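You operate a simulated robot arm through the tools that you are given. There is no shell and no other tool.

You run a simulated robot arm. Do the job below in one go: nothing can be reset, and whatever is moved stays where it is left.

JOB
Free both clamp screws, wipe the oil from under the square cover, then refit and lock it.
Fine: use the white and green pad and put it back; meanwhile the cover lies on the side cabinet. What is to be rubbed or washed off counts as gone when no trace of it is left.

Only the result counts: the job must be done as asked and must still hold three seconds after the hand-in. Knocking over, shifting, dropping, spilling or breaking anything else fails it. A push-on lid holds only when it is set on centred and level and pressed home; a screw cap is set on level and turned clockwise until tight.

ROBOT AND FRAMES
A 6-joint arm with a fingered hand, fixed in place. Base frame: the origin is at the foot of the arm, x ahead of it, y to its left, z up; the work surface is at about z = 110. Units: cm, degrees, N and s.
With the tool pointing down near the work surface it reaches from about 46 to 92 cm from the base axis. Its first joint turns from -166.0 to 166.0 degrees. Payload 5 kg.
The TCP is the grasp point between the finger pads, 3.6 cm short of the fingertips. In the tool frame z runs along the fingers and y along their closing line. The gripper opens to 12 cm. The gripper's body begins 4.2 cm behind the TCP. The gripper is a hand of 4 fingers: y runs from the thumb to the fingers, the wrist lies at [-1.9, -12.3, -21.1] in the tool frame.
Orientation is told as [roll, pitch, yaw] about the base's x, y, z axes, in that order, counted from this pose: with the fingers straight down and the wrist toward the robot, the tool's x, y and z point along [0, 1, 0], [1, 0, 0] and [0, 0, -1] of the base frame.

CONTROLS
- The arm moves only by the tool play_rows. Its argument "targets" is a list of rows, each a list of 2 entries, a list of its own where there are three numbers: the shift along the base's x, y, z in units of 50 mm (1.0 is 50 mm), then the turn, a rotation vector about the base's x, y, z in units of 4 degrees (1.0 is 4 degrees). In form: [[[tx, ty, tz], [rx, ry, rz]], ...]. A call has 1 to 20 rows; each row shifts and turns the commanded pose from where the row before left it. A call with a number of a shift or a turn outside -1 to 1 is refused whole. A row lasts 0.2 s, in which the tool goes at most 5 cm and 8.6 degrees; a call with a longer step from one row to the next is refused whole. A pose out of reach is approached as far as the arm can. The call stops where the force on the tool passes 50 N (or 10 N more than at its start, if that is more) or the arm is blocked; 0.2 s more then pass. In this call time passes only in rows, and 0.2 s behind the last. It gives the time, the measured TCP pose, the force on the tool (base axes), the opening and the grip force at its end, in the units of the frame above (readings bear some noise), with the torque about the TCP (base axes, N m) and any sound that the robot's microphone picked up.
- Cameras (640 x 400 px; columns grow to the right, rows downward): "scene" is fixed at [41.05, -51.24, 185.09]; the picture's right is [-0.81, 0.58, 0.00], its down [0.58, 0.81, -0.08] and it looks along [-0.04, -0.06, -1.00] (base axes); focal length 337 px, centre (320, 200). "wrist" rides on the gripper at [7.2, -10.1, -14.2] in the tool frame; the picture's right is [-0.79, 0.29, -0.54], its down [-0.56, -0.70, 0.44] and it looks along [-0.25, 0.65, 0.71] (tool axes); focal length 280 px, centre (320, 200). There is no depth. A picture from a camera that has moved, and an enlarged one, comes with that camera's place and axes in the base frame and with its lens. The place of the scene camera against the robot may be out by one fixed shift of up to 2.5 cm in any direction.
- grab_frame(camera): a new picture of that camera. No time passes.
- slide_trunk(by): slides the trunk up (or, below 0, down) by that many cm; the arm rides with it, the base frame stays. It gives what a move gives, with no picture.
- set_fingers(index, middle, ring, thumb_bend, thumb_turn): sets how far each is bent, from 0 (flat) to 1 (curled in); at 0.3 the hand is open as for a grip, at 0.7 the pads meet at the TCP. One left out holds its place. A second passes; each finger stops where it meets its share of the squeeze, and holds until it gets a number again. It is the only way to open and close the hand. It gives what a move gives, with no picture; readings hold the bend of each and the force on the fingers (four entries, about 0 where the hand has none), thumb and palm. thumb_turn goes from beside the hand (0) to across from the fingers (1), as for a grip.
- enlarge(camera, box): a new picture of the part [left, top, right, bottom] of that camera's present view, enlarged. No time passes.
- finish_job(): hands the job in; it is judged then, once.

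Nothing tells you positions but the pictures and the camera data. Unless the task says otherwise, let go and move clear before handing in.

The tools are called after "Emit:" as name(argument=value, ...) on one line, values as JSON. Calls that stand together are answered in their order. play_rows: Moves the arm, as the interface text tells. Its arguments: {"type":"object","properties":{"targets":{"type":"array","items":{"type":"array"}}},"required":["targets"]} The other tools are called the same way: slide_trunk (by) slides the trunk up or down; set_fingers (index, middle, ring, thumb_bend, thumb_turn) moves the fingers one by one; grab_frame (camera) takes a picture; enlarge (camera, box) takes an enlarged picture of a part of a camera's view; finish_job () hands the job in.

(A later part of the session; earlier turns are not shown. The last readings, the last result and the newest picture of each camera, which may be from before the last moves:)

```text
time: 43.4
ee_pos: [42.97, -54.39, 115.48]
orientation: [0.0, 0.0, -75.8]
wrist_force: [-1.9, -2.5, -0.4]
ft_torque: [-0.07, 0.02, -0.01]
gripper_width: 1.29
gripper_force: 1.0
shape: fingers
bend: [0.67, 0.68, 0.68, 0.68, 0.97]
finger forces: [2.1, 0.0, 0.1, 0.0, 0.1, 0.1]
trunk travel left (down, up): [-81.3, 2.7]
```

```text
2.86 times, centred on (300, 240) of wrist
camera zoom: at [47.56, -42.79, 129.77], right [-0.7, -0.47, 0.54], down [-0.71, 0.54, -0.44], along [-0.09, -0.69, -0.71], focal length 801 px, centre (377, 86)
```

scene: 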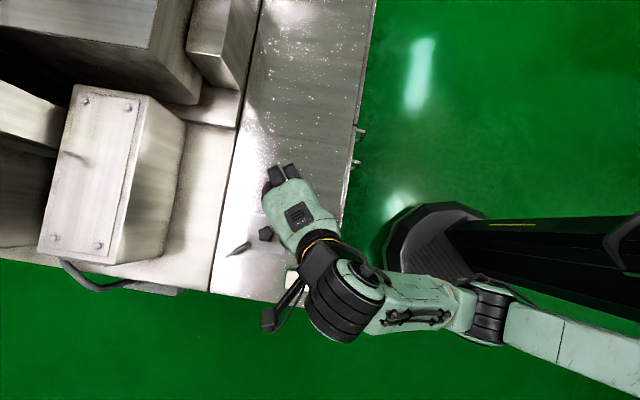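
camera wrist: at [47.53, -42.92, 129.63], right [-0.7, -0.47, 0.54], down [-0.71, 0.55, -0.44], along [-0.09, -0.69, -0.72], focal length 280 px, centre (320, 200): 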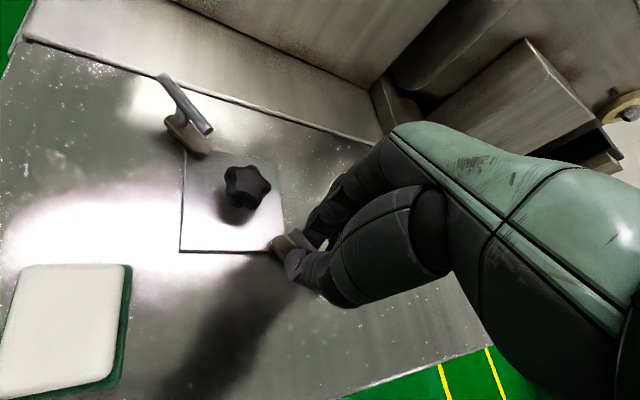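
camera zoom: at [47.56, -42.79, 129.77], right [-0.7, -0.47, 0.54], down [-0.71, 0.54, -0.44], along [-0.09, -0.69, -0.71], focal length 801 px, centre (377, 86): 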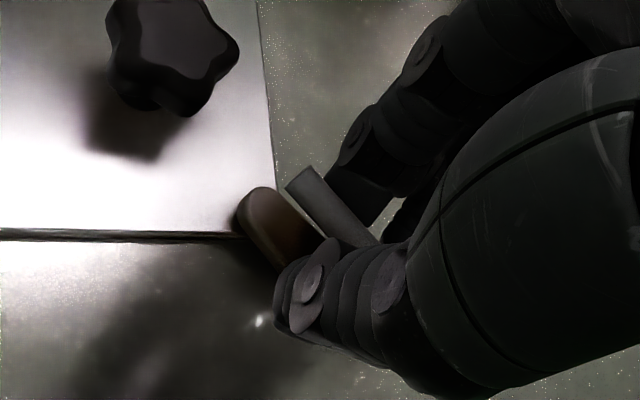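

The index pushes on the bar end with 2 N. I'll continue turning and see how the force builds.

Emit:
play_rows(targets=[[[0, 0, 0], [0, 0, 1]], [[0, 0, 0], [0, 0, 1]], [[0, 0, 0], [0, 0, 1]], [[0, 0, 0], [0, 0, 1]], [[0, 0, 0], [0, 0, 1]]])

Emit:
enlarge(camera="wrist", box=[230, 170, 370, 310])

```text
time: 44.6
ee_pos: [43.18, -54.37, 115.57]
orientation: [0.0, -0.1, -55.9]
wrist_force: [-0.8, -1.2, -1.1]
ft_torque: [-0.06, 0.05, -0.04]
gripper_width: 1.28
gripper_force: 0.7
shape: fingers
bend: [0.67, 0.68, 0.68, 0.68, 0.97]
finger forces: [1.2, 0.0, 0.1, 0.0, 0.0, 0.0]
trunk travel left (down, up): [-81.3, 2.7]
```

```text
2.86 times, centred on (300, 240) of wrist
camera zoom: at [43.41, -41.89, 129.78], right [-0.49, -0.68, 0.54], down [-0.86, 0.27, -0.44], along [0.16, -0.68, -0.71], focal length 801 px, centre (377, 86)
```

zoom: 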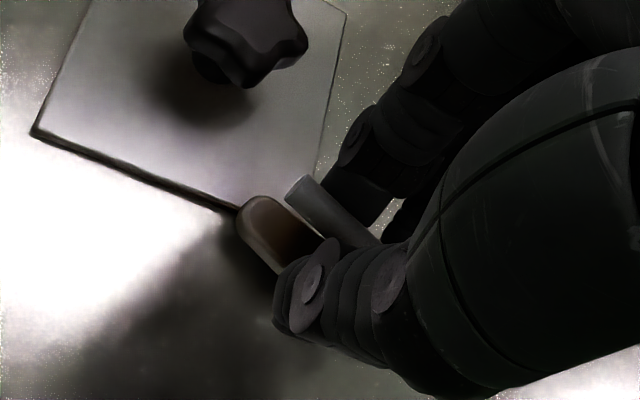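

The bar and shoe are now turning along with the hand (lagging about 20°). I'll continue counter-clockwise.

Emit:
play_rows(targets=[[[0, 0, 0], [0, 0, 1]], [[0, 0, 0], [0, 0, 1]], [[0, 0, 0], [0, 0, 1]], [[0, 0, 0], [0, 0, 1]], [[0, 0, 0], [0, 0, 1]], [[0, 0, 0], [0, 0, 1]], [[0, 0, 0], [0, 0, 1]], [[0, 0, 0], [0, 0, 1]], [[0, 0, 0], [0, 0, 1]], [[0, 0, 0], [0, 0, 1]]])

Emit:
enlarge(camera="wrist", box=[230, 170, 370, 310])

Emit:
enlarge(camera="scene", box=[215, 165, 335, 285])

```text
time: 46.8
ee_pos: [43.03, -54.36, 115.36]
orientation: [0.0, 0.1, -15.9]
wrist_force: [0.5, -1.2, -0.5]
ft_torque: [-0.01, -0.04, -0.02]
gripper_width: 1.31
gripper_force: 0.0
shape: fingers
bend: [0.67, 0.68, 0.68, 0.68, 0.97]
finger forces: [1.1, 0.0, 0.0, 0.0, 0.0, 0.0]
trunk travel left (down, up): [-81.3, 2.7]
```

```text
2.86 times, centred on (300, 240) of wrist
camera zoom: at [35.31, -44.66, 129.77], right [0.06, -0.84, 0.54], down [-0.83, -0.35, -0.44], along [0.56, -0.42, -0.71], focal length 801 px, centre (377, 86)
```

zoom: 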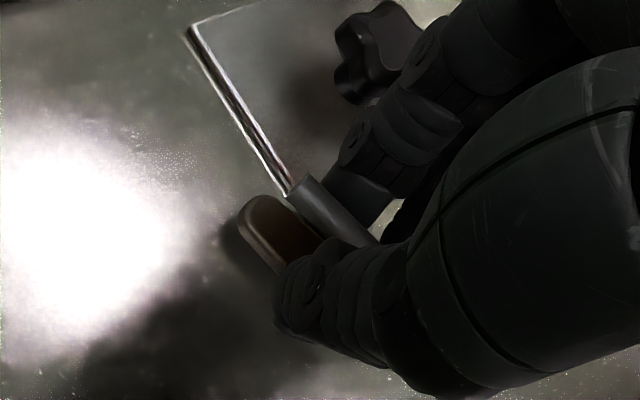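

```text
3.33 times, centred on (275, 225) of scene
camera zoom: at [41.05, -51.24, 185.09], right [-0.81, 0.58, 0.0], down [0.58, 0.81, -0.08], along [-0.04, -0.06, -1.0], focal length 1124 px, centre (470, 117)
```

zoom: 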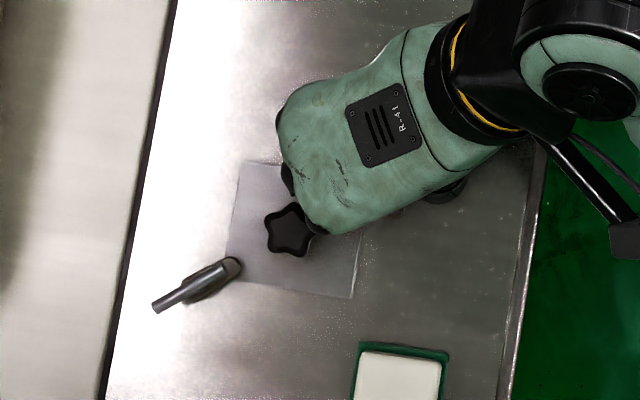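

The shoe has swung about 60° off the corner. I'll keep turning to see if there's a stop or a sound.

Emit:
play_rows(targets=[[[0, 0, 0], [0, 0, 1]], [[0, 0, 0], [0, 0, 1]], [[0, 0, 0], [0, 0, 1]], [[0, 0, 0], [0, 0, 1]], [[0, 0, 0], [0, 0, 1]], [[0, 0, 0], [0, 0, 1]], [[0, 0, 0], [0, 0, 1]], [[0, 0, 0], [0, 0, 1]], [[0, 0, 0], [0, 0, 1]], [[0, 0, 0], [0, 0, 1]]])

Emit:
enlarge(camera="wrist", box=[200, 170, 370, 310])

Emit:
grab_frame(camera="wrist")

```text
time: 49.0
ee_pos: [43.19, -54.35, 115.51]
orientation: [-0.1, 0.0, 24.1]
wrist_force: [4.8, -2.9, 0.4]
ft_torque: [-0.06, -0.11, -0.04]
gripper_width: 1.41
gripper_force: 2.1
shape: fingers
bend: [0.66, 0.68, 0.68, 0.68, 0.97]
finger forces: [3.9, 0.1, 0.1, 0.0, 0.0, 0.0]
trunk travel left (down, up): [-81.3, 2.7]
```

```text
2.86 times, centred on (285, 240) of wrist
camera zoom: at [30.96, -51.86, 129.76], right [0.59, -0.6, 0.54], down [-0.41, -0.8, -0.44], along [0.7, 0.04, -0.71], focal length 801 px, centre (420, 86)
```

zoom: 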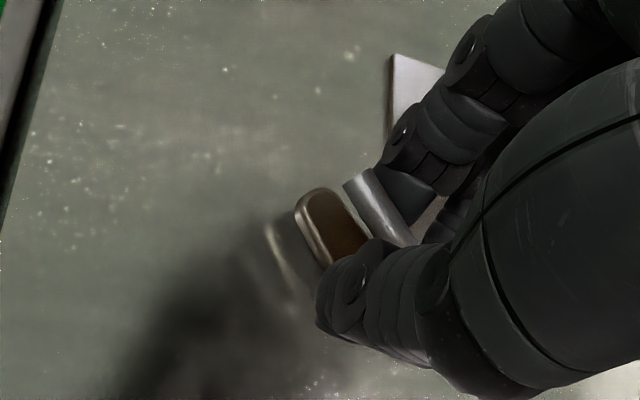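

```text
taken
camera wrist: at [30.96, -51.86, 129.76], right [0.59, -0.6, 0.54], down [-0.41, -0.8, -0.44], along [0.7, 0.04, -0.71], focal length 280 px, centre (320, 200)
```

wrist: 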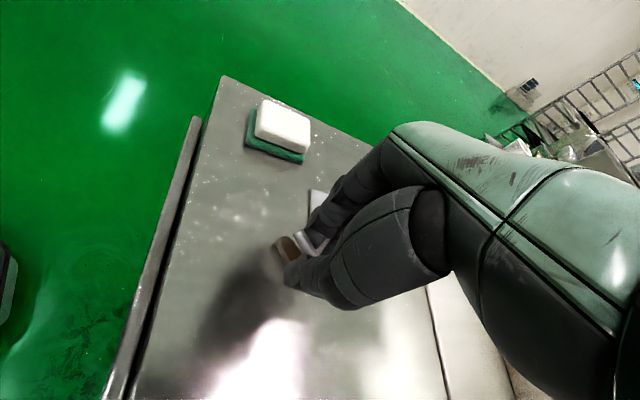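

The push force rises, which may be the stop. I'll nudge a few degrees more to confirm.

Emit:
play_rows(targets=[[[0, 0, 0], [0, 0, 1]], [[0, 0, 0], [0, 0, 1]], [[0, 0, 0], [0, 0, 1]]])

Emit:
enlarge(camera="wrist", box=[200, 170, 370, 310])

```text
time: 49.8
ee_pos: [43.37, -54.27, 115.4]
orientation: [0.1, 0.0, 36.1]
wrist_force: [9.0, -4.2, 2.1]
ft_torque: [-0.06, -0.19, -0.17]
gripper_width: 1.61
gripper_force: 4.2
shape: fingers
bend: [0.65, 0.68, 0.68, 0.68, 0.97]
finger forces: [8.1, 0.2, 0.0, 0.1, 0.3, 0.1]
trunk travel left (down, up): [-81.3, 2.7]
```

```text
2.86 times, centred on (285, 240) of wrist
camera zoom: at [30.82, -54.5, 129.73], right [0.7, -0.47, 0.54], down [-0.24, -0.86, -0.44], along [0.68, 0.18, -0.71], focal length 801 px, centre (420, 86)
```

zoom: 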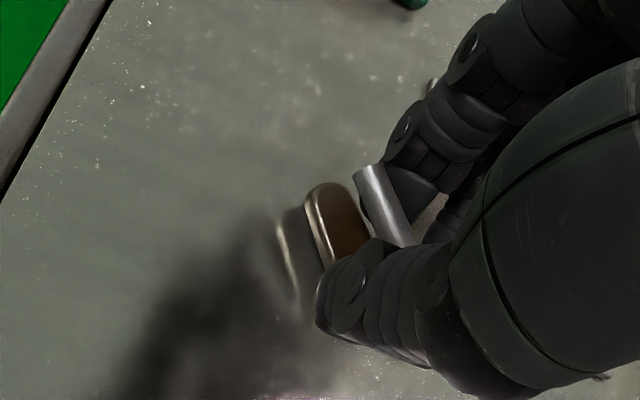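

The force grows while the bar stays put: it has reached its stop at about 90°. I'll open slightly, lift off, and look.

Emit:
set_fingers(index=0.6, middle=0.6, ring=0.6, thumb_bend=0.55)

Emit:
play_rows(targets=[[[0, 0, 0.4], [0, 0, 0]], [[0, 0, 0.5], [0, 0, 0]], [[0, 0, 0.5], [0, 0, 0]], [[0, 0, 0.5], [0, 0, 0]]])

Emit:
play_rows(targets=[[[0, 0, 0], [0, 0, -1]], [[0, 0, 0], [0, 0, -1]], [[0, 0, 0], [0, 0, -1]], [[0, 0, 0], [0, 0, -1]], [[0, 0, 0], [0, 0, -1]], [[0, 0, 0], [0, 0, -1]], [[0, 0, 0], [0, 0, -1]], [[0, 0, 0], [0, 0, -1]], [[0, 0, 0], [0, 0, -1]], [[0, 0, 0], [0, 0, -1]], [[0, 0, 0], [0, 0, -1]], [[0, 0, 0], [0, 0, -1]], [[0, 0, 0], [0, 0, -1]], [[0, 0, 0], [0, 0, -1]], [[0, 0, 0], [0, 0, -1]], [[0, 0, 0], [0, 0, -1]], [[0, 0, 0], [0, 0, -1]], [[0, 0, 0], [0, 0, -1]], [[0, 0, 0], [0, 0, -1]], [[0, 0, 0], [0, 0, -1]]])

Emit:
play_rows(targets=[[[0.3, -0.03, 0], [0, 0, -1]], [[0.3, -0.03, 0], [0, 0, -1]], [[0.3, -0.03, 0], [0, 0, -1]], [[0.3, -0.03, 0], [0, 0, -1]], [[0.3, -0.03, 0], [0, 0, -1]], [[0.3, -0.03, 0], [0, 0, -1]], [[0.3, -0.03, 0], [0, 0, -1]], [[0.3, -0.03, 0], [0, 0, -1]], [[0.3, -0.03, 0], [0, 0, -1]], [[0.07, -0.03, 0], [0, 0, -1]], [[0, 0, 0], [0, 0, -1]], [[0, 0, 0], [0, 0, -1]], [[0, 0, 0], [0, 0, -1]]])

Emit:
grab_frame(camera="wrist")

Emit:
grab_frame(camera="scene")

```text
time: 50.8
ee_pos: [43.18, -54.21, 115.54]
orientation: [0.0, -0.1, 35.9]
wrist_force: [0.2, 0.2, 0.1]
ft_torque: [0.0, 0.0, 0.02]
gripper_width: 4.15
gripper_force: 0.0
shape: fingers
bend: [0.6, 0.6, 0.6, 0.55, 0.97]
finger forces: [0.1, 0.0, 0.0, 0.0, 0.1, 0.0]
trunk travel left (down, up): [-81.3, 2.7]
```

```text
time: 51.8
ee_pos: [44.15, -55.8, 124.21]
orientation: [0.0, -0.1, 35.9]
wrist_force: [0.4, 0.5, 0.4]
ft_torque: [-0.05, 0.04, 0.01]
gripper_width: 4.16
gripper_force: 0.1
shape: fingers
bend: [0.6, 0.6, 0.6, 0.55, 0.97]
finger forces: [0.1, 0.0, 0.1, 0.0, 0.1, 0.0]
out of reach, approached as far as the arm can: row 3, 4
trunk travel left (down, up): [-81.3, 2.7]
```

```text
time: 56.0
ee_pos: [44.17, -55.49, 124.29]
orientation: [0.0, -0.1, -44.1]
wrist_force: [0.4, 0.3, 0.3]
ft_torque: [0.04, 0.04, -0.05]
gripper_width: 4.17
gripper_force: 0.0
shape: fingers
bend: [0.6, 0.6, 0.6, 0.55, 0.97]
finger forces: [0.1, 0.1, 0.0, 0.0, 0.1, 0.1]
trunk travel left (down, up): [-81.3, 2.7]
```

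```text
time: 58.8
ee_pos: [58.01, -57.17, 124.23]
orientation: [0.0, 0.1, -96.0]
wrist_force: [0.1, -0.7, -0.4]
ft_torque: [0.03, -0.03, 0.03]
gripper_width: 4.15
gripper_force: 0.1
shape: fingers
bend: [0.6, 0.6, 0.6, 0.55, 0.97]
finger forces: [0.0, 0.0, 0.0, 0.1, 0.0, 0.1]
trunk travel left (down, up): [-81.3, 2.7]
```

```text
taken
camera wrist: at [66.33, -47.84, 138.49], right [-0.82, -0.2, 0.54], down [-0.48, 0.76, -0.44], along [-0.32, -0.62, -0.71], focal length 280 px, centre (320, 200)
```

wrist: 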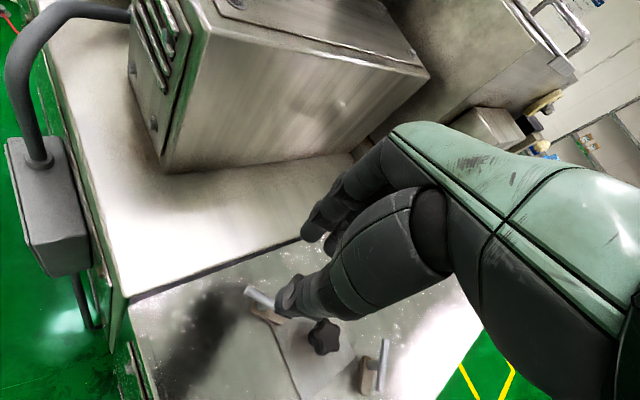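

```text
taken
```

scene: 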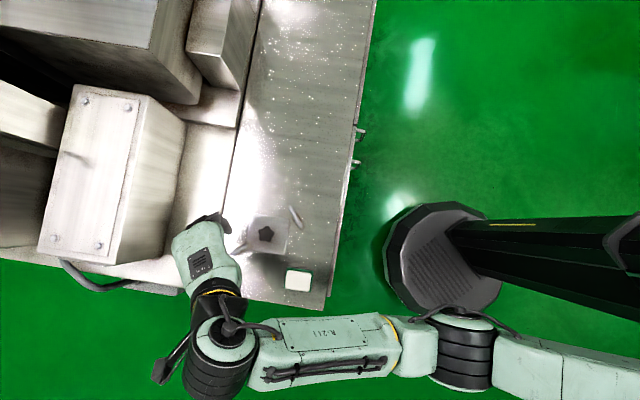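

The near bar is turned about 90° and the shoe is off the corner. I'll check both clamps in detail before lowering on the far one.

Emit:
enlarge(camera="scene", box=[215, 190, 315, 265])

Emit:
enlarge(camera="wrist", box=[220, 260, 420, 400])

```text
5.33 times, centred on (265, 228) of scene
camera zoom: at [41.05, -51.24, 185.09], right [-0.81, 0.58, 0.0], down [0.58, 0.81, -0.08], along [-0.04, -0.06, -1.0], focal length 1799 px, centre (613, 53)
```

zoom: 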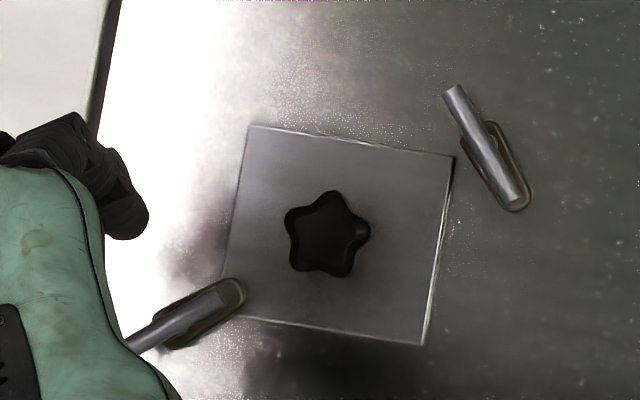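

```text
2.86 times, centred on (320, 330) of wrist
camera zoom: at [66.33, -47.84, 138.49], right [-0.82, -0.2, 0.54], down [-0.48, 0.76, -0.44], along [-0.32, -0.62, -0.71], focal length 801 px, centre (320, -171)
```

zoom: 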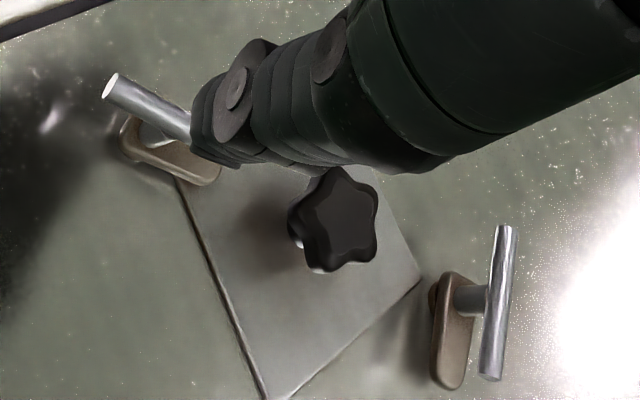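

The near clamp is free. The far bar's middle is about (57.3, -55.8), so I'll align over it and lower.

Emit:
play_rows(targets=[[[-0.14, 0.27, 0], [0, 0, 0]], [[0, 0, -0.4], [0, 0, 0]], [[0, 0, -0.4], [0, 0, 0]]])

Emit:
enlarge(camera="wrist", box=[220, 200, 420, 360])

Emit:
enlarge(camera="scene", box=[165, 170, 315, 285])

```text
time: 59.6
ee_pos: [57.37, -55.92, 120.26]
orientation: [-0.1, 0.0, -96.0]
wrist_force: [0.4, 0.4, 0.0]
ft_torque: [0.04, -0.05, 0.01]
gripper_width: 4.18
gripper_force: 0.0
shape: fingers
bend: [0.6, 0.6, 0.6, 0.55, 0.97]
finger forces: [0.1, 0.1, 0.1, 0.1, 0.0, 0.0]
trunk travel left (down, up): [-81.3, 2.7]
```

```text
2.50 times, centred on (320, 280) of wrist
camera zoom: at [65.54, -46.63, 134.54], right [-0.81, -0.2, 0.54], down [-0.48, 0.75, -0.44], along [-0.32, -0.62, -0.71], focal length 701 px, centre (320, 0)
```

zoom: 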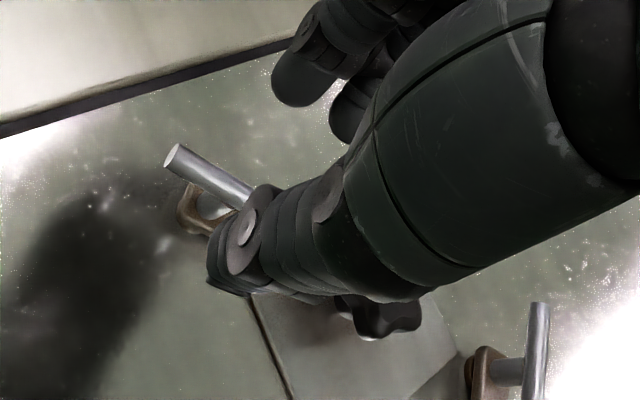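

```text
3.48 times, centred on (240, 228) of scene
camera zoom: at [41.05, -51.24, 185.09], right [-0.81, 0.58, 0.0], down [0.58, 0.81, -0.08], along [-0.04, -0.06, -1.0], focal length 1173 px, centre (598, 104)
```

zoom: 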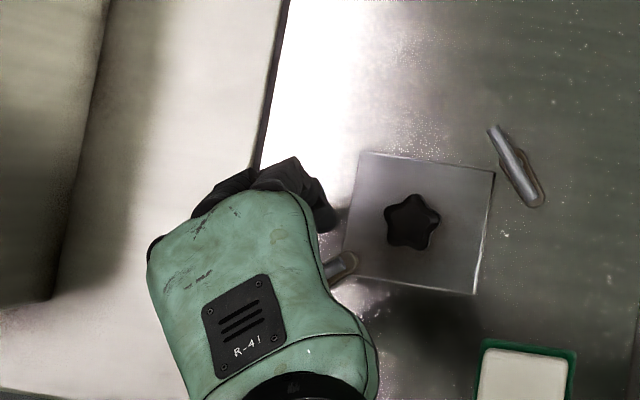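

Aligned over the far bar. Lowering, then closing to a loose straddle.

Emit:
play_rows(targets=[[[0, 0, -0.35], [0, 0, 0]], [[0, 0, -0.35], [0, 0, 0]], [[0, 0, -0.24], [0, 0, 0]]])

Emit:
set_fingers(index=0.68, middle=0.68, ring=0.68, thumb_bend=0.68)

Emit:
enlarge(camera="wrist", box=[230, 170, 370, 310])

```text
time: 60.4
ee_pos: [57.45, -55.79, 115.57]
orientation: [0.1, -0.1, -95.9]
wrist_force: [0.8, -0.8, 0.0]
ft_torque: [-0.01, 0.02, 0.06]
gripper_width: 4.17
gripper_force: 0.0
shape: fingers
bend: [0.6, 0.6, 0.6, 0.55, 0.97]
finger forces: [0.0, 0.0, 0.0, 0.0, 0.0, 0.0]
trunk travel left (down, up): [-81.3, 2.7]
```

```text
time: 61.4
ee_pos: [57.36, -55.88, 115.49]
orientation: [0.0, -0.1, -96.1]
wrist_force: [-0.5, -0.5, -0.4]
ft_torque: [0.01, 0.03, 0.0]
gripper_width: 1.12
gripper_force: 0.0
shape: fingers
bend: [0.68, 0.68, 0.68, 0.68, 0.97]
finger forces: [0.0, 0.0, 0.0, 0.0, 0.0, 0.0]
trunk travel left (down, up): [-81.3, 2.7]
```

```text
2.86 times, centred on (300, 240) of wrist
camera zoom: at [65.58, -46.57, 129.8], right [-0.81, -0.2, 0.54], down [-0.48, 0.75, -0.44], along [-0.32, -0.62, -0.71], focal length 801 px, centre (377, 86)
```

zoom: 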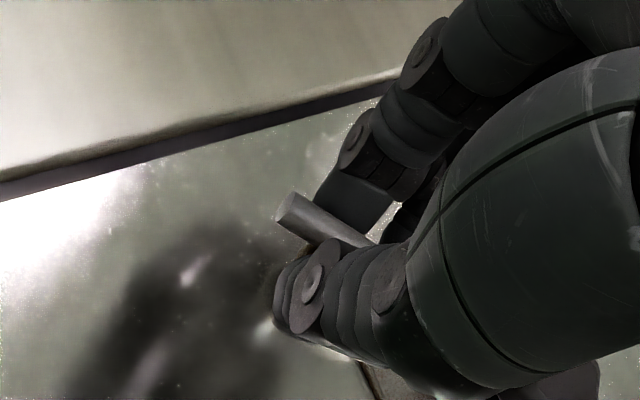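

The bar is captured. I'll turn counter-clockwise in stages, watching for contact with the knob.

Emit:
play_rows(targets=[[[0, 0, 0], [0, 0, 1]], [[0, 0, 0], [0, 0, 1]], [[0, 0, 0], [0, 0, 1]], [[0, 0, 0], [0, 0, 1]], [[0, 0, 0], [0, 0, 1]], [[0, 0, 0], [0, 0, 1]], [[0, 0, 0], [0, 0, 1]], [[0, 0, 0], [0, 0, 1]], [[0, 0, 0], [0, 0, 1]], [[0, 0, 0], [0, 0, 1]], [[0, 0, 0], [0, 0, 1]], [[0, 0, 0], [0, 0, 1]], [[0, 0, 0], [0, 0, 1]]])

Emit:
grab_frame(camera="wrist")

Emit:
enlarge(camera="scene", box=[165, 170, 315, 285])

```text
time: 64.2
ee_pos: [57.45, -55.79, 115.47]
orientation: [-0.1, 0.1, -43.9]
wrist_force: [-0.1, -0.6, -1.2]
ft_torque: [-0.04, 0.0, 0.02]
gripper_width: 1.29
gripper_force: 0.9
shape: fingers
bend: [0.67, 0.68, 0.68, 0.68, 0.97]
finger forces: [1.2, 0.0, 0.0, 0.0, 0.0, 0.1]
trunk travel left (down, up): [-81.3, 2.7]
```

```text
taken
camera wrist: at [55.06, -43.59, 129.82], right [-0.34, -0.77, 0.54], down [-0.89, 0.08, -0.44], along [0.3, -0.63, -0.71], focal length 280 px, centre (320, 200)
```

wrist: 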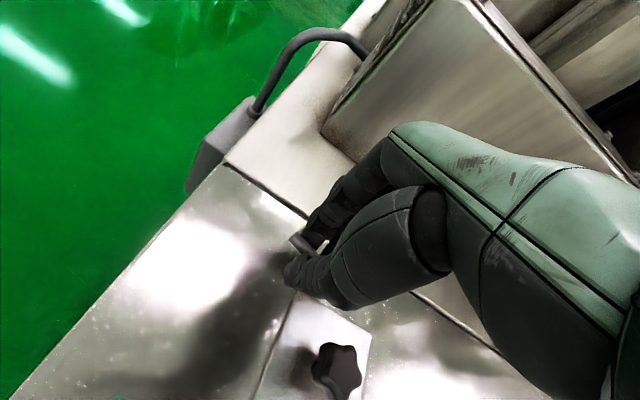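

```text
3.48 times, centred on (240, 228) of scene
camera zoom: at [41.05, -51.24, 185.09], right [-0.81, 0.58, 0.0], down [0.58, 0.81, -0.08], along [-0.04, -0.06, -1.0], focal length 1173 px, centre (598, 104)
```

zoom: 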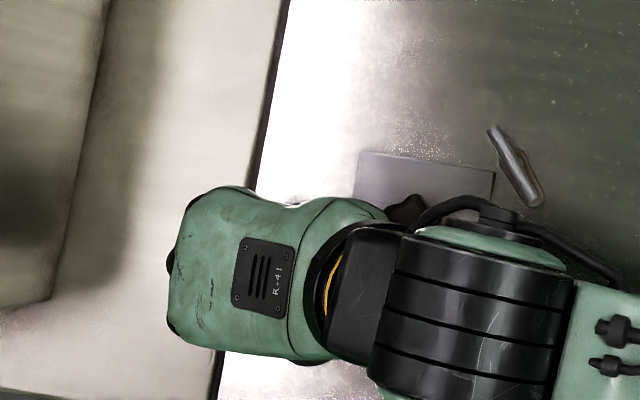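

Turning well with little force. Continuing counter-clockwise.

Emit:
play_rows(targets=[[[0, 0, 0], [0, 0, 1]], [[0, 0, 0], [0, 0, 1]], [[0, 0, 0], [0, 0, 1]], [[0, 0, 0], [0, 0, 1]], [[0, 0, 0], [0, 0, 1]], [[0, 0, 0], [0, 0, 1]], [[0, 0, 0], [0, 0, 1]], [[0, 0, 0], [0, 0, 1]], [[0, 0, 0], [0, 0, 1]], [[0, 0, 0], [0, 0, 1]]])

Emit:
grab_frame(camera="wrist")

```text
time: 66.4
ee_pos: [57.32, -55.71, 115.41]
orientation: [0.0, -0.1, -3.9]
wrist_force: [0.3, 0.2, -0.9]
ft_torque: [0.01, 0.0, -0.01]
gripper_width: 1.24
gripper_force: 0.1
shape: fingers
bend: [0.67, 0.68, 0.68, 0.68, 0.97]
finger forces: [0.6, 0.1, 0.0, 0.0, 0.1, 0.0]
trunk travel left (down, up): [-81.3, 2.7]
```

```text
taken
camera wrist: at [47.65, -47.86, 129.76], right [0.23, -0.81, 0.54], down [-0.74, -0.51, -0.44], along [0.63, -0.29, -0.71], focal length 280 px, centre (320, 200)
```

wrist: 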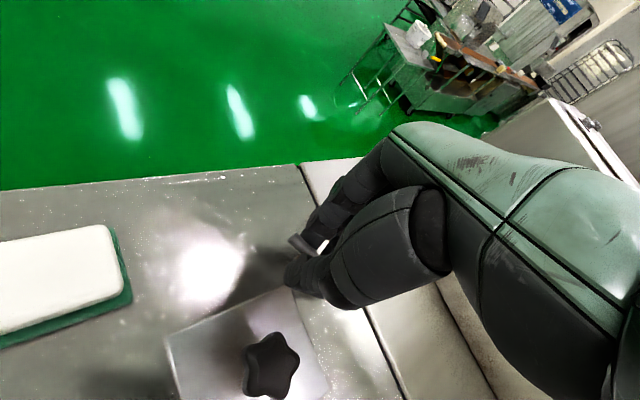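

Emit:
play_rows(targets=[[[0, 0, 0], [0, 0, 1]], [[0, 0, 0], [0, 0, 1]], [[0, 0, 0], [0, 0, 1]], [[0, 0, 0], [0, 0, 1]], [[0, 0, 0], [0, 0, 1]], [[0, 0, 0], [0, 0, 1]], [[0, 0, 0], [0, 0, 1]], [[0, 0, 0], [0, 0, 1]]])

Emit:
enlarge(camera="wrist", box=[200, 170, 370, 310])

```text
time: 68.2
ee_pos: [56.51, -54.56, 115.56]
orientation: [0.1, 0.2, 28.2]
wrist_force: [5.8, 0.5, -2.8]
ft_torque: [-0.04, -0.08, 0.0]
gripper_width: 1.85
gripper_force: 3.0
shape: fingers
bend: [0.63, 0.67, 0.68, 0.68, 0.97]
finger forces: [3.9, 2.2, 0.0, 0.0, 0.1, 0.1]
out of reach, approached as far as the arm can: row 7, 8
trunk travel left (down, up): [-81.3, 2.7]
```

```text
2.86 times, centred on (285, 240) of wrist
camera zoom: at [44.2, -52.94, 129.9], right [0.63, -0.56, 0.54], down [-0.35, -0.82, -0.44], along [0.69, 0.09, -0.72], focal length 801 px, centre (420, 86)
```

zoom: 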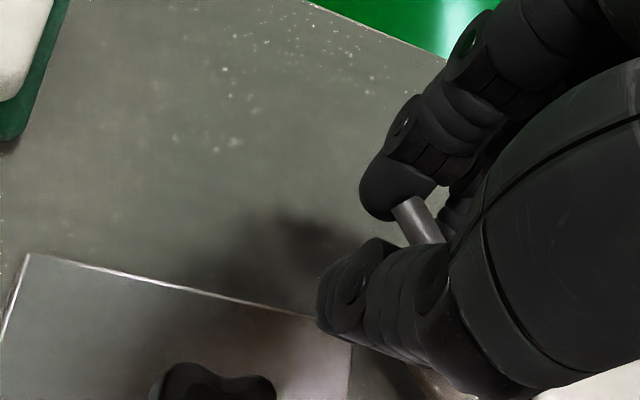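

The reach limit pulled the TCP about 1.5 cm. I'll open, lift, and check how far the far bar turned.

Emit:
set_fingers(index=0.55, middle=0.55, ring=0.55, thumb_bend=0.6)

Emit:
play_rows(targets=[[[0, 0, 0.15], [0, 0, 0]]])

Emit:
enlarge(camera="wrist", box=[200, 170, 370, 310])

```text
time: 69.2
ee_pos: [56.51, -54.8, 115.69]
orientation: [0.0, 0.0, 28.0]
wrist_force: [-0.3, -1.0, 0.4]
ft_torque: [-0.03, -0.02, 0.0]
gripper_width: 4.12
gripper_force: 0.1
shape: fingers
bend: [0.55, 0.55, 0.55, 0.6, 0.97]
finger forces: [0.1, 0.0, 0.0, 0.1, 0.0, 0.0]
trunk travel left (down, up): [-81.3, 2.7]
```

```text
time: 69.6
ee_pos: [56.24, -54.73, 116.5]
orientation: [-0.1, 0.0, 27.9]
wrist_force: [-0.1, 0.2, 0.7]
ft_torque: [0.0, 0.0, -0.02]
gripper_width: 4.15
gripper_force: 0.0
shape: fingers
bend: [0.55, 0.55, 0.55, 0.6, 0.97]
finger forces: [0.1, 0.0, 0.1, 0.1, 0.1, 0.1]
trunk travel left (down, up): [-81.3, 2.7]
```

```text
2.86 times, centred on (285, 240) of wrist
camera zoom: at [44.0, -53.12, 130.78], right [0.63, -0.56, 0.54], down [-0.35, -0.82, -0.44], along [0.69, 0.08, -0.71], focal length 801 px, centre (420, 86)
```

zoom: 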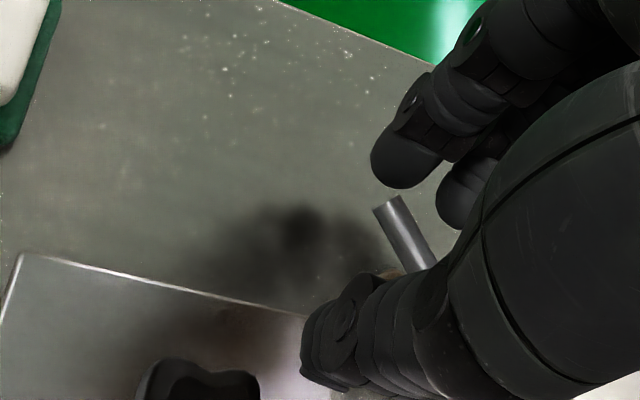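

Emit:
play_rows(targets=[[[0.05, -0.05, 0.1], [0, 0, -1]], [[0.02, -0.02, 0.2], [0, 0, -1]], [[0, 0, 0.3], [0, 0, -1]], [[0, 0, 0.4], [0, 0, -1]], [[0, 0, 0.4], [0, 0, -1]], [[0, 0, 0.4], [0, 0, -1]], [[0, 0, 0], [0, 0, -1]], [[0, 0, 0], [0, 0, -1]], [[0, 0, 0], [0, 0, -1]], [[0, 0, 0], [0, 0, -1]], [[-0.4, 0, 0], [0, 0, -1]], [[-0.5, 0, 0], [0, 0, -1]], [[-0.5, 0, 0], [0, 0, -1]], [[-0.5, 0, 0], [0, 0, -1]], [[-0.5, 0, 0], [0, 0, -1]], [[-0.5, 0, 0], [0, 0, -1]]])

Emit:
grab_frame(camera="wrist")

Emit:
enlarge(camera="scene", box=[165, 170, 315, 285])

```text
time: 73.0
ee_pos: [42.05, -55.14, 125.67]
orientation: [0.0, 0.0, -36.0]
wrist_force: [-0.6, 0.0, 0.6]
ft_torque: [-0.01, -0.02, 0.0]
gripper_width: 4.15
gripper_force: 0.1
shape: fingers
bend: [0.55, 0.55, 0.55, 0.6, 0.97]
finger forces: [0.0, 0.0, 0.0, 0.1, 0.0, 0.0]
trunk travel left (down, up): [-81.3, 2.7]
```

```text
taken
camera wrist: at [38.07, -43.35, 139.86], right [-0.23, -0.81, 0.54], down [-0.9, -0.04, -0.44], along [0.38, -0.59, -0.71], focal length 280 px, centre (320, 200)
```

wrist: 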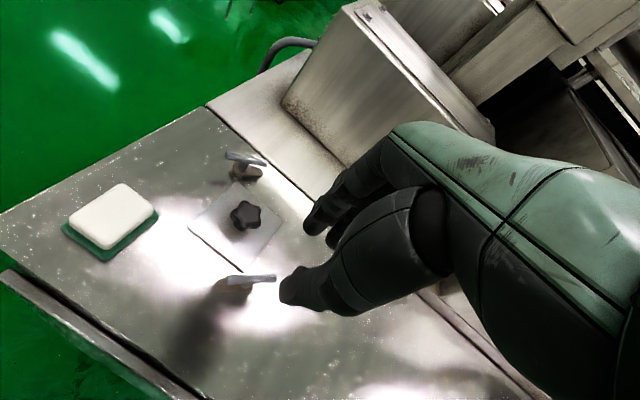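

```text
3.48 times, centred on (240, 228) of scene
camera zoom: at [41.05, -51.24, 185.09], right [-0.81, 0.58, 0.0], down [0.58, 0.81, -0.08], along [-0.04, -0.06, -1.0], focal length 1173 px, centre (598, 104)
```

zoom: 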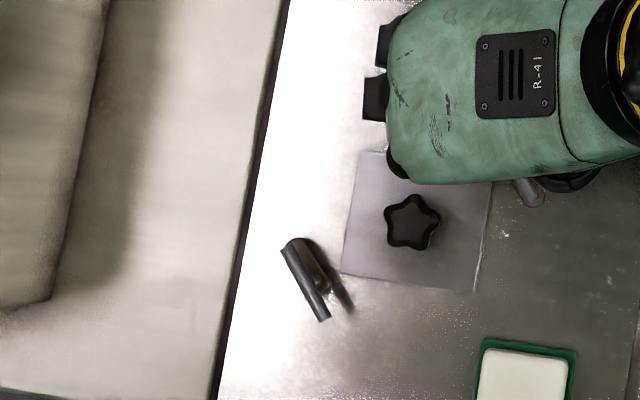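

Both bars now stand square to their original direction. I'll check more closely.

Emit:
enlarge(camera="scene", box=[225, 220, 285, 265])

Emit:
enlarge(camera="wrist", box=[180, 130, 300, 310])

```text
8.89 times, centred on (255, 242) of scene
camera zoom: at [41.05, -51.24, 185.09], right [-0.81, 0.58, 0.0], down [0.58, 0.81, -0.08], along [-0.04, -0.06, -1.0], focal length 2999 px, centre (898, -178)
```

zoom: 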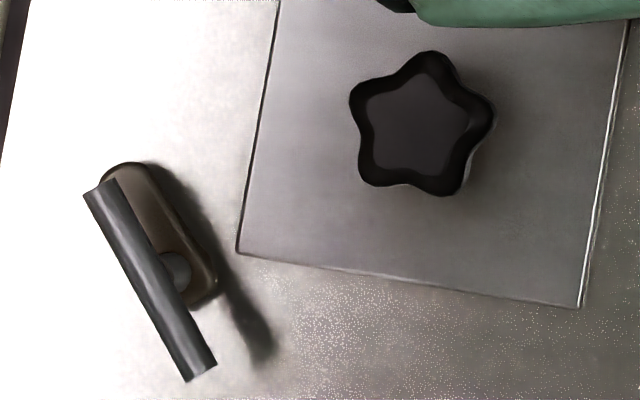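

```text
2.22 times, centred on (240, 220) of wrist
camera zoom: at [38.07, -43.35, 139.86], right [-0.23, -0.81, 0.54], down [-0.9, -0.04, -0.44], along [0.38, -0.59, -0.71], focal length 623 px, centre (498, 156)
```

zoom: 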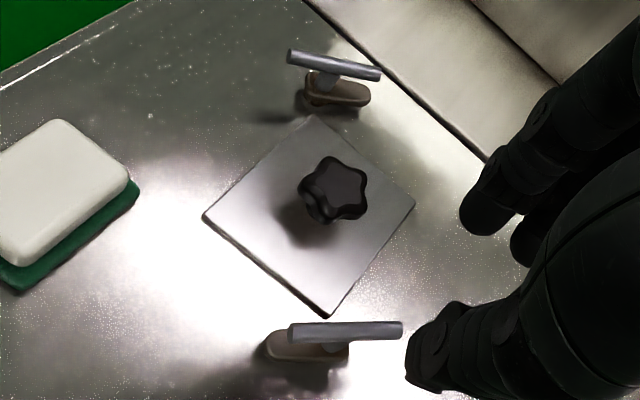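

Both clamp screws are free at the same 90° stop. Next I'll grasp the cover's knob, centred at about (50.0, -55.1) with its top near z = 113.2.

Emit:
play_rows(targets=[[[0.3, 0, 0], [0, 0, -1]], [[0.3, 0, 0], [0, 0, -1]], [[0.3, 0, 0], [0, 0, -1]], [[0.3, 0, 0], [0, 0, -1]], [[0.3, 0, 0], [0, 0, -1]], [[0.09, 0, 0], [0, 0, -1]]])

Emit:
set_fingers(index=0.5, middle=0.5, ring=0.5, thumb_bend=0.5)

Emit:
grab_frame(camera="wrist")

```text
time: 74.4
ee_pos: [50.17, -54.96, 125.4]
orientation: [0.1, 0.0, -60.0]
wrist_force: [-0.6, -0.4, 0.5]
ft_torque: [-0.02, -0.01, -0.03]
gripper_width: 4.17
gripper_force: 0.0
shape: fingers
bend: [0.55, 0.55, 0.55, 0.6, 0.97]
finger forces: [0.0, 0.1, 0.0, 0.0, 0.1, 0.0]
trunk travel left (down, up): [-81.3, 2.7]
```

```text
time: 75.4
ee_pos: [50.23, -55.03, 125.42]
orientation: [0.0, 0.0, -60.0]
wrist_force: [-0.6, 0.3, 0.3]
ft_torque: [0.02, 0.01, 0.02]
gripper_width: 6.38
gripper_force: 0.0
shape: fingers
bend: [0.5, 0.5, 0.5, 0.5, 0.97]
finger forces: [0.0, 0.1, 0.0, 0.1, 0.0, 0.1]
trunk travel left (down, up): [-81.3, 2.7]
```

```text
taken
camera wrist: at [51.3, -42.67, 139.65], right [-0.54, -0.64, 0.54], down [-0.84, 0.33, -0.44], along [0.11, -0.69, -0.71], focal length 280 px, centre (320, 200)
```

wrist: 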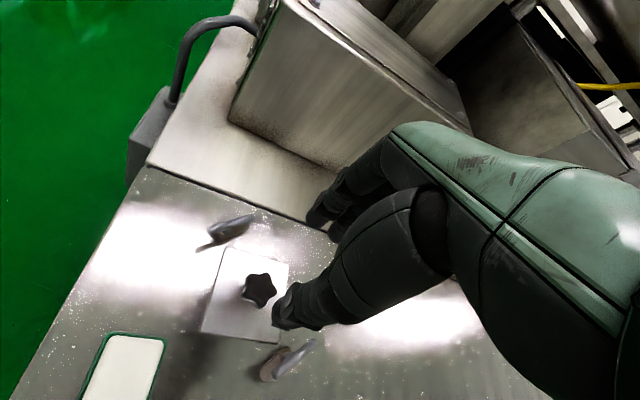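

The knob is under the TCP. Lowering around it.

Emit:
play_rows(targets=[[[0, 0, -0.4], [0, 0, 0]], [[0, 0, -0.4], [0, 0, 0]], [[0, 0, -0.4], [0, 0, 0]], [[0, 0, -0.4], [0, 0, 0]], [[0, 0, -0.4], [0, 0, 0]], [[0, 0, -0.16], [0, 0, 0]]])

Emit:
enlarge(camera="wrist", box=[220, 160, 400, 320])

```text
time: 76.8
ee_pos: [50.19, -55.05, 114.55]
orientation: [0.0, 0.0, -60.0]
wrist_force: [-0.1, -0.4, 0.2]
ft_torque: [0.01, 0.01, 0.02]
gripper_width: 6.38
gripper_force: 0.1
shape: fingers
bend: [0.5, 0.5, 0.5, 0.5, 0.97]
finger forces: [0.0, 0.1, 0.1, 0.0, 0.0, 0.1]
trunk travel left (down, up): [-81.3, 2.7]
```

```text
2.50 times, centred on (310, 240) of wrist
camera zoom: at [51.37, -42.7, 128.89], right [-0.54, -0.64, 0.54], down [-0.84, 0.33, -0.44], along [0.11, -0.69, -0.71], focal length 701 px, centre (345, 100)
```

zoom: 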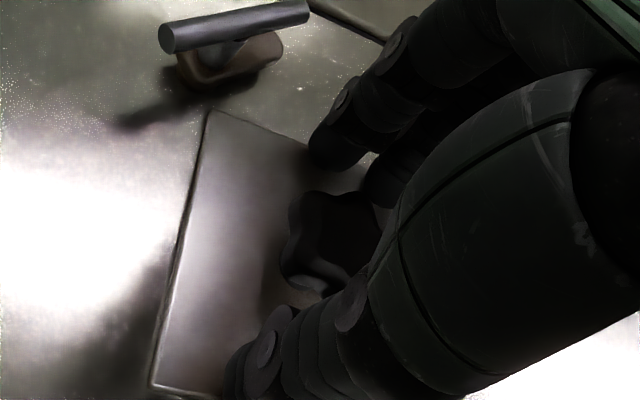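

The knob is between the thumb and fingers. Closing.

Emit:
set_fingers(index=0.7, middle=0.7, ring=0.7, thumb_bend=0.7)

Emit:
enlarge(camera="wrist", box=[220, 160, 400, 320])

```text
time: 77.8
ee_pos: [50.16, -55.12, 114.59]
orientation: [0.0, 0.0, -60.0]
wrist_force: [-0.4, 0.7, 0.0]
ft_torque: [0.07, -0.01, 0.01]
gripper_width: 2.96
gripper_force: 10.1
shape: fingers
bend: [0.63, 0.67, 0.7, 0.62, 0.97]
finger forces: [5.5, 3.9, 0.0, 0.0, 10.6, 0.0]
trunk travel left (down, up): [-81.3, 2.7]
```

```text
2.50 times, centred on (310, 240) of wrist
camera zoom: at [51.38, -42.72, 128.92], right [-0.54, -0.64, 0.54], down [-0.84, 0.33, -0.44], along [0.11, -0.69, -0.71], focal length 701 px, centre (345, 100)
```

zoom: 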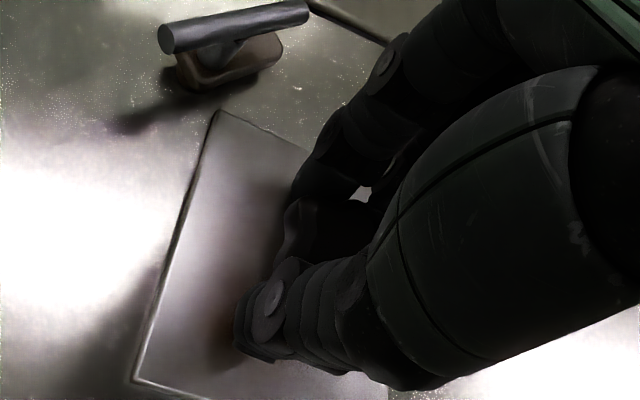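

The knob is held with about 10 N; the plate twisted a few degrees as I gripped. I'll lift slowly and check.

Emit:
play_rows(targets=[[[0, 0, 0.1], [0, 0, 0]], [[0, 0, 0.1], [0, 0, 0]], [[0, 0, 0.2], [0, 0, 0]], [[0, 0, 0.3], [0, 0, 0]], [[0, 0, 0.4], [0, 0, 0]], [[0, 0, 0.5], [0, 0, 0]]])

Emit:
grab_frame(camera="wrist")

Emit:
enlarge(camera="scene", box=[165, 170, 315, 285])

```text
time: 79.2
ee_pos: [50.26, -54.97, 122.68]
orientation: [-0.1, 0.0, -60.0]
wrist_force: [0.5, 0.1, -2.4]
ft_torque: [-0.04, 0.03, 0.02]
gripper_width: 2.96
gripper_force: 10.2
shape: fingers
bend: [0.63, 0.67, 0.7, 0.62, 0.96]
finger forces: [5.6, 3.8, 0.0, 0.0, 10.2, 0.1]
trunk travel left (down, up): [-81.3, 2.7]
```

```text
taken
camera wrist: at [51.4, -42.7, 137.0], right [-0.54, -0.65, 0.54], down [-0.84, 0.33, -0.44], along [0.11, -0.69, -0.71], focal length 280 px, centre (320, 200)
```

wrist: 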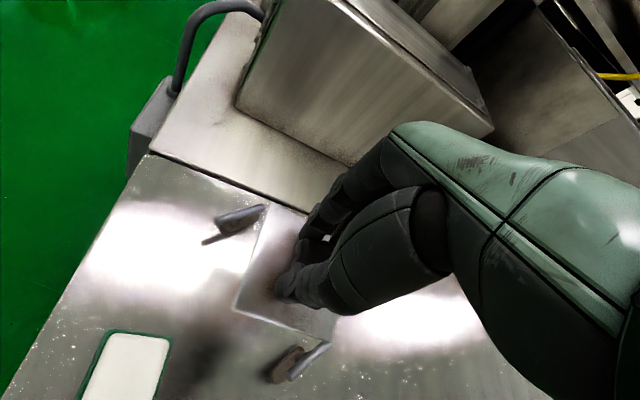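

```text
3.48 times, centred on (240, 228) of scene
camera zoom: at [41.05, -51.24, 185.09], right [-0.81, 0.58, 0.0], down [0.58, 0.81, -0.08], along [-0.04, -0.06, -1.0], focal length 1173 px, centre (598, 104)
```

zoom: 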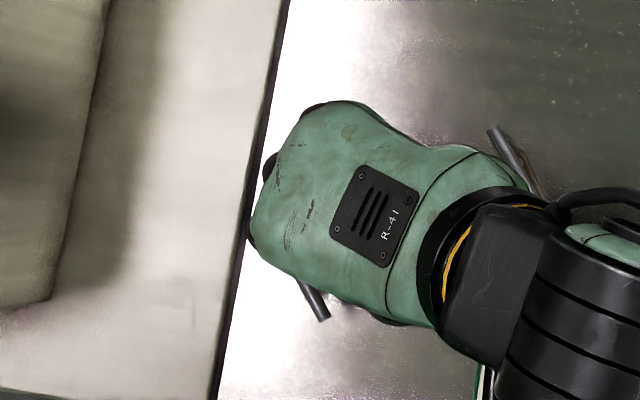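

The cover hangs in the hand (about 2.4 N). I'll carry it along the cabinet top to about (36, -69) and lower it gently.

Emit:
play_rows(targets=[[[-0.4, -0.4, 0], [0, 0, 0]], [[-0.4, -0.4, 0], [0, 0, 0]], [[-0.4, -0.4, 0], [0, 0, 0]], [[-0.4, -0.4, 0], [0, 0, 0]], [[-0.4, -0.4, 0], [0, 0, 0]], [[-0.4, -0.4, 0], [0, 0, 0]], [[-0.4, -0.4, 0], [0, 0, 0]]])

Emit:
play_rows(targets=[[[0, 0, -0.4], [0, 0, 0]], [[0, 0, -0.4], [0, 0, 0]], [[0, 0, -0.4], [0, 0, 0]], [[0, 0, -0.2], [0, 0, 0]], [[0, 0, -0.1], [0, 0, 0]]])

Emit:
grab_frame(camera="wrist")

Emit:
grab_frame(camera="scene")

```text
time: 80.8
ee_pos: [36.06, -69.24, 122.74]
orientation: [0.1, 0.0, -59.8]
wrist_force: [0.6, -0.1, -3.6]
ft_torque: [0.01, -0.01, -0.01]
gripper_width: 2.96
gripper_force: 9.7
shape: fingers
bend: [0.63, 0.67, 0.7, 0.62, 0.96]
finger forces: [5.8, 3.8, 0.1, 0.1, 10.0, 0.1]
trunk travel left (down, up): [-81.3, 2.7]
```

```text
time: 82.0
ee_pos: [36.21, -69.19, 115.11]
orientation: [0.0, 0.2, -59.9]
wrist_force: [0.4, 0.8, -3.2]
ft_torque: [0.01, -0.01, 0.01]
gripper_width: 2.97
gripper_force: 9.9
shape: fingers
bend: [0.63, 0.67, 0.7, 0.62, 0.96]
finger forces: [5.8, 4.0, 0.0, 0.0, 9.9, 0.0]
trunk travel left (down, up): [-81.3, 2.7]
```

```text
taken
camera wrist: at [37.34, -56.82, 129.36], right [-0.54, -0.65, 0.54], down [-0.84, 0.33, -0.44], along [0.11, -0.69, -0.71], focal length 280 px, centre (320, 200)
```

wrist: 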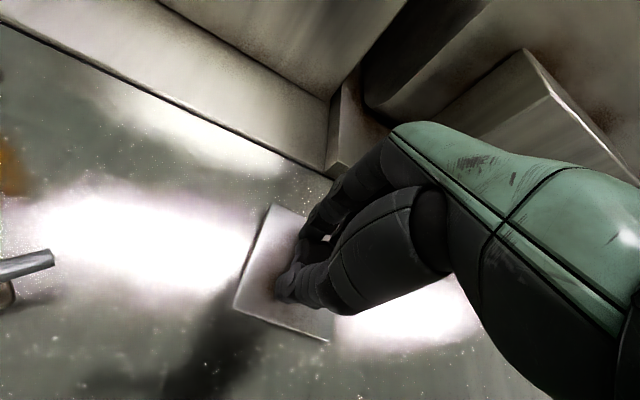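

```text
taken
```

scene: 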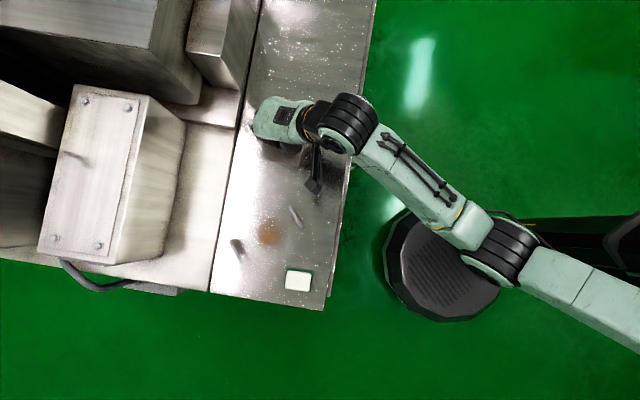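

The oil stain is now visible where the cover was. I'll lower the cover the last millimetres until it touches.

Emit:
play_rows(targets=[[[0, 0, -0.03], [0, 0, 0]], [[0, 0, -0.03], [0, 0, 0]], [[0, 0, -0.03], [0, 0, 0]]])

Emit:
enlarge(camera="scene", box=[215, 190, 315, 265])

```text
time: 82.8
ee_pos: [36.23, -69.27, 114.59]
orientation: [0.0, 0.0, -60.1]
wrist_force: [0.1, -1.0, -0.5]
ft_torque: [0.03, -0.02, -0.01]
gripper_width: 2.93
gripper_force: 9.8
shape: fingers
bend: [0.63, 0.67, 0.7, 0.62, 0.96]
finger forces: [6.3, 4.3, 0.1, 0.0, 10.0, 0.0]
trunk travel left (down, up): [-81.3, 2.7]
```

```text
5.33 times, centred on (265, 228) of scene
camera zoom: at [41.05, -51.24, 185.09], right [-0.81, 0.58, 0.0], down [0.58, 0.81, -0.08], along [-0.04, -0.06, -1.0], focal length 1799 px, centre (613, 53)
```

zoom: 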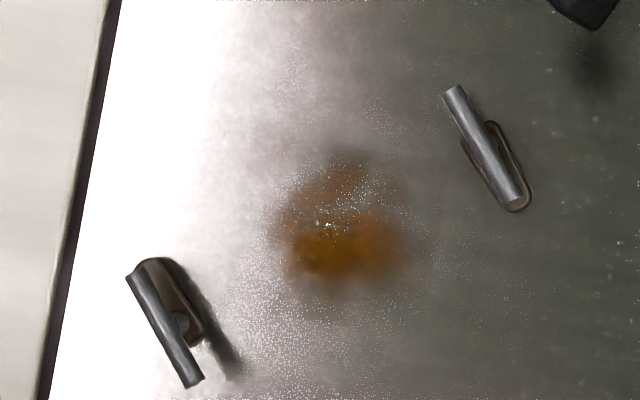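

The cover rests flat on the cabinet at the same height as before. I'll release it and rise.

Emit:
set_fingers(index=0.5, middle=0.5, ring=0.5, thumb_bend=0.5)

Emit:
play_rows(targets=[[[0, 0, 0.2], [0, 0, 0]], [[0, 0, 0.4], [0, 0, 0]], [[0, 0, 0.5], [0, 0, 0]], [[0, 0, 0.5], [0, 0, 0]], [[0, 0, 0.5], [0, 0, 0]]])

Emit:
grab_frame(camera="wrist")

Emit:
grab_frame(camera="scene")

```text
time: 83.8
ee_pos: [36.21, -69.21, 114.69]
orientation: [0.0, 0.0, -60.0]
wrist_force: [0.3, -0.1, -0.4]
ft_torque: [-0.01, -0.02, -0.03]
gripper_width: 6.4
gripper_force: 0.0
shape: fingers
bend: [0.5, 0.5, 0.5, 0.5, 0.97]
finger forces: [0.0, 0.1, 0.1, 0.1, 0.0, 0.0]
trunk travel left (down, up): [-81.3, 2.7]
```

```text
time: 85.0
ee_pos: [36.29, -69.04, 125.27]
orientation: [0.0, 0.0, -60.0]
wrist_force: [0.4, -0.6, 0.4]
ft_torque: [0.0, 0.02, -0.02]
gripper_width: 6.35
gripper_force: 0.1
shape: fingers
bend: [0.5, 0.5, 0.5, 0.5, 0.97]
finger forces: [0.0, 0.1, 0.0, 0.0, 0.0, 0.0]
trunk travel left (down, up): [-81.3, 2.7]
```

```text
taken
camera wrist: at [37.37, -56.72, 139.57], right [-0.54, -0.64, 0.54], down [-0.84, 0.33, -0.44], along [0.11, -0.69, -0.71], focal length 280 px, centre (320, 200)
```

wrist: 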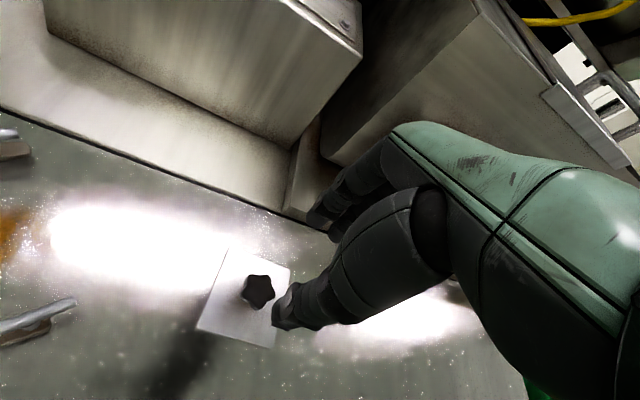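

```text
taken
```

scene: 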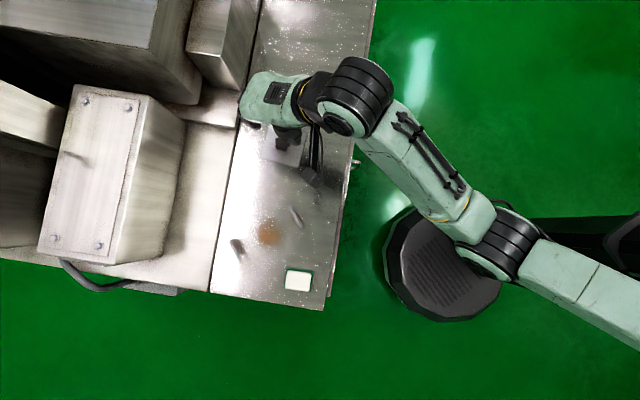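

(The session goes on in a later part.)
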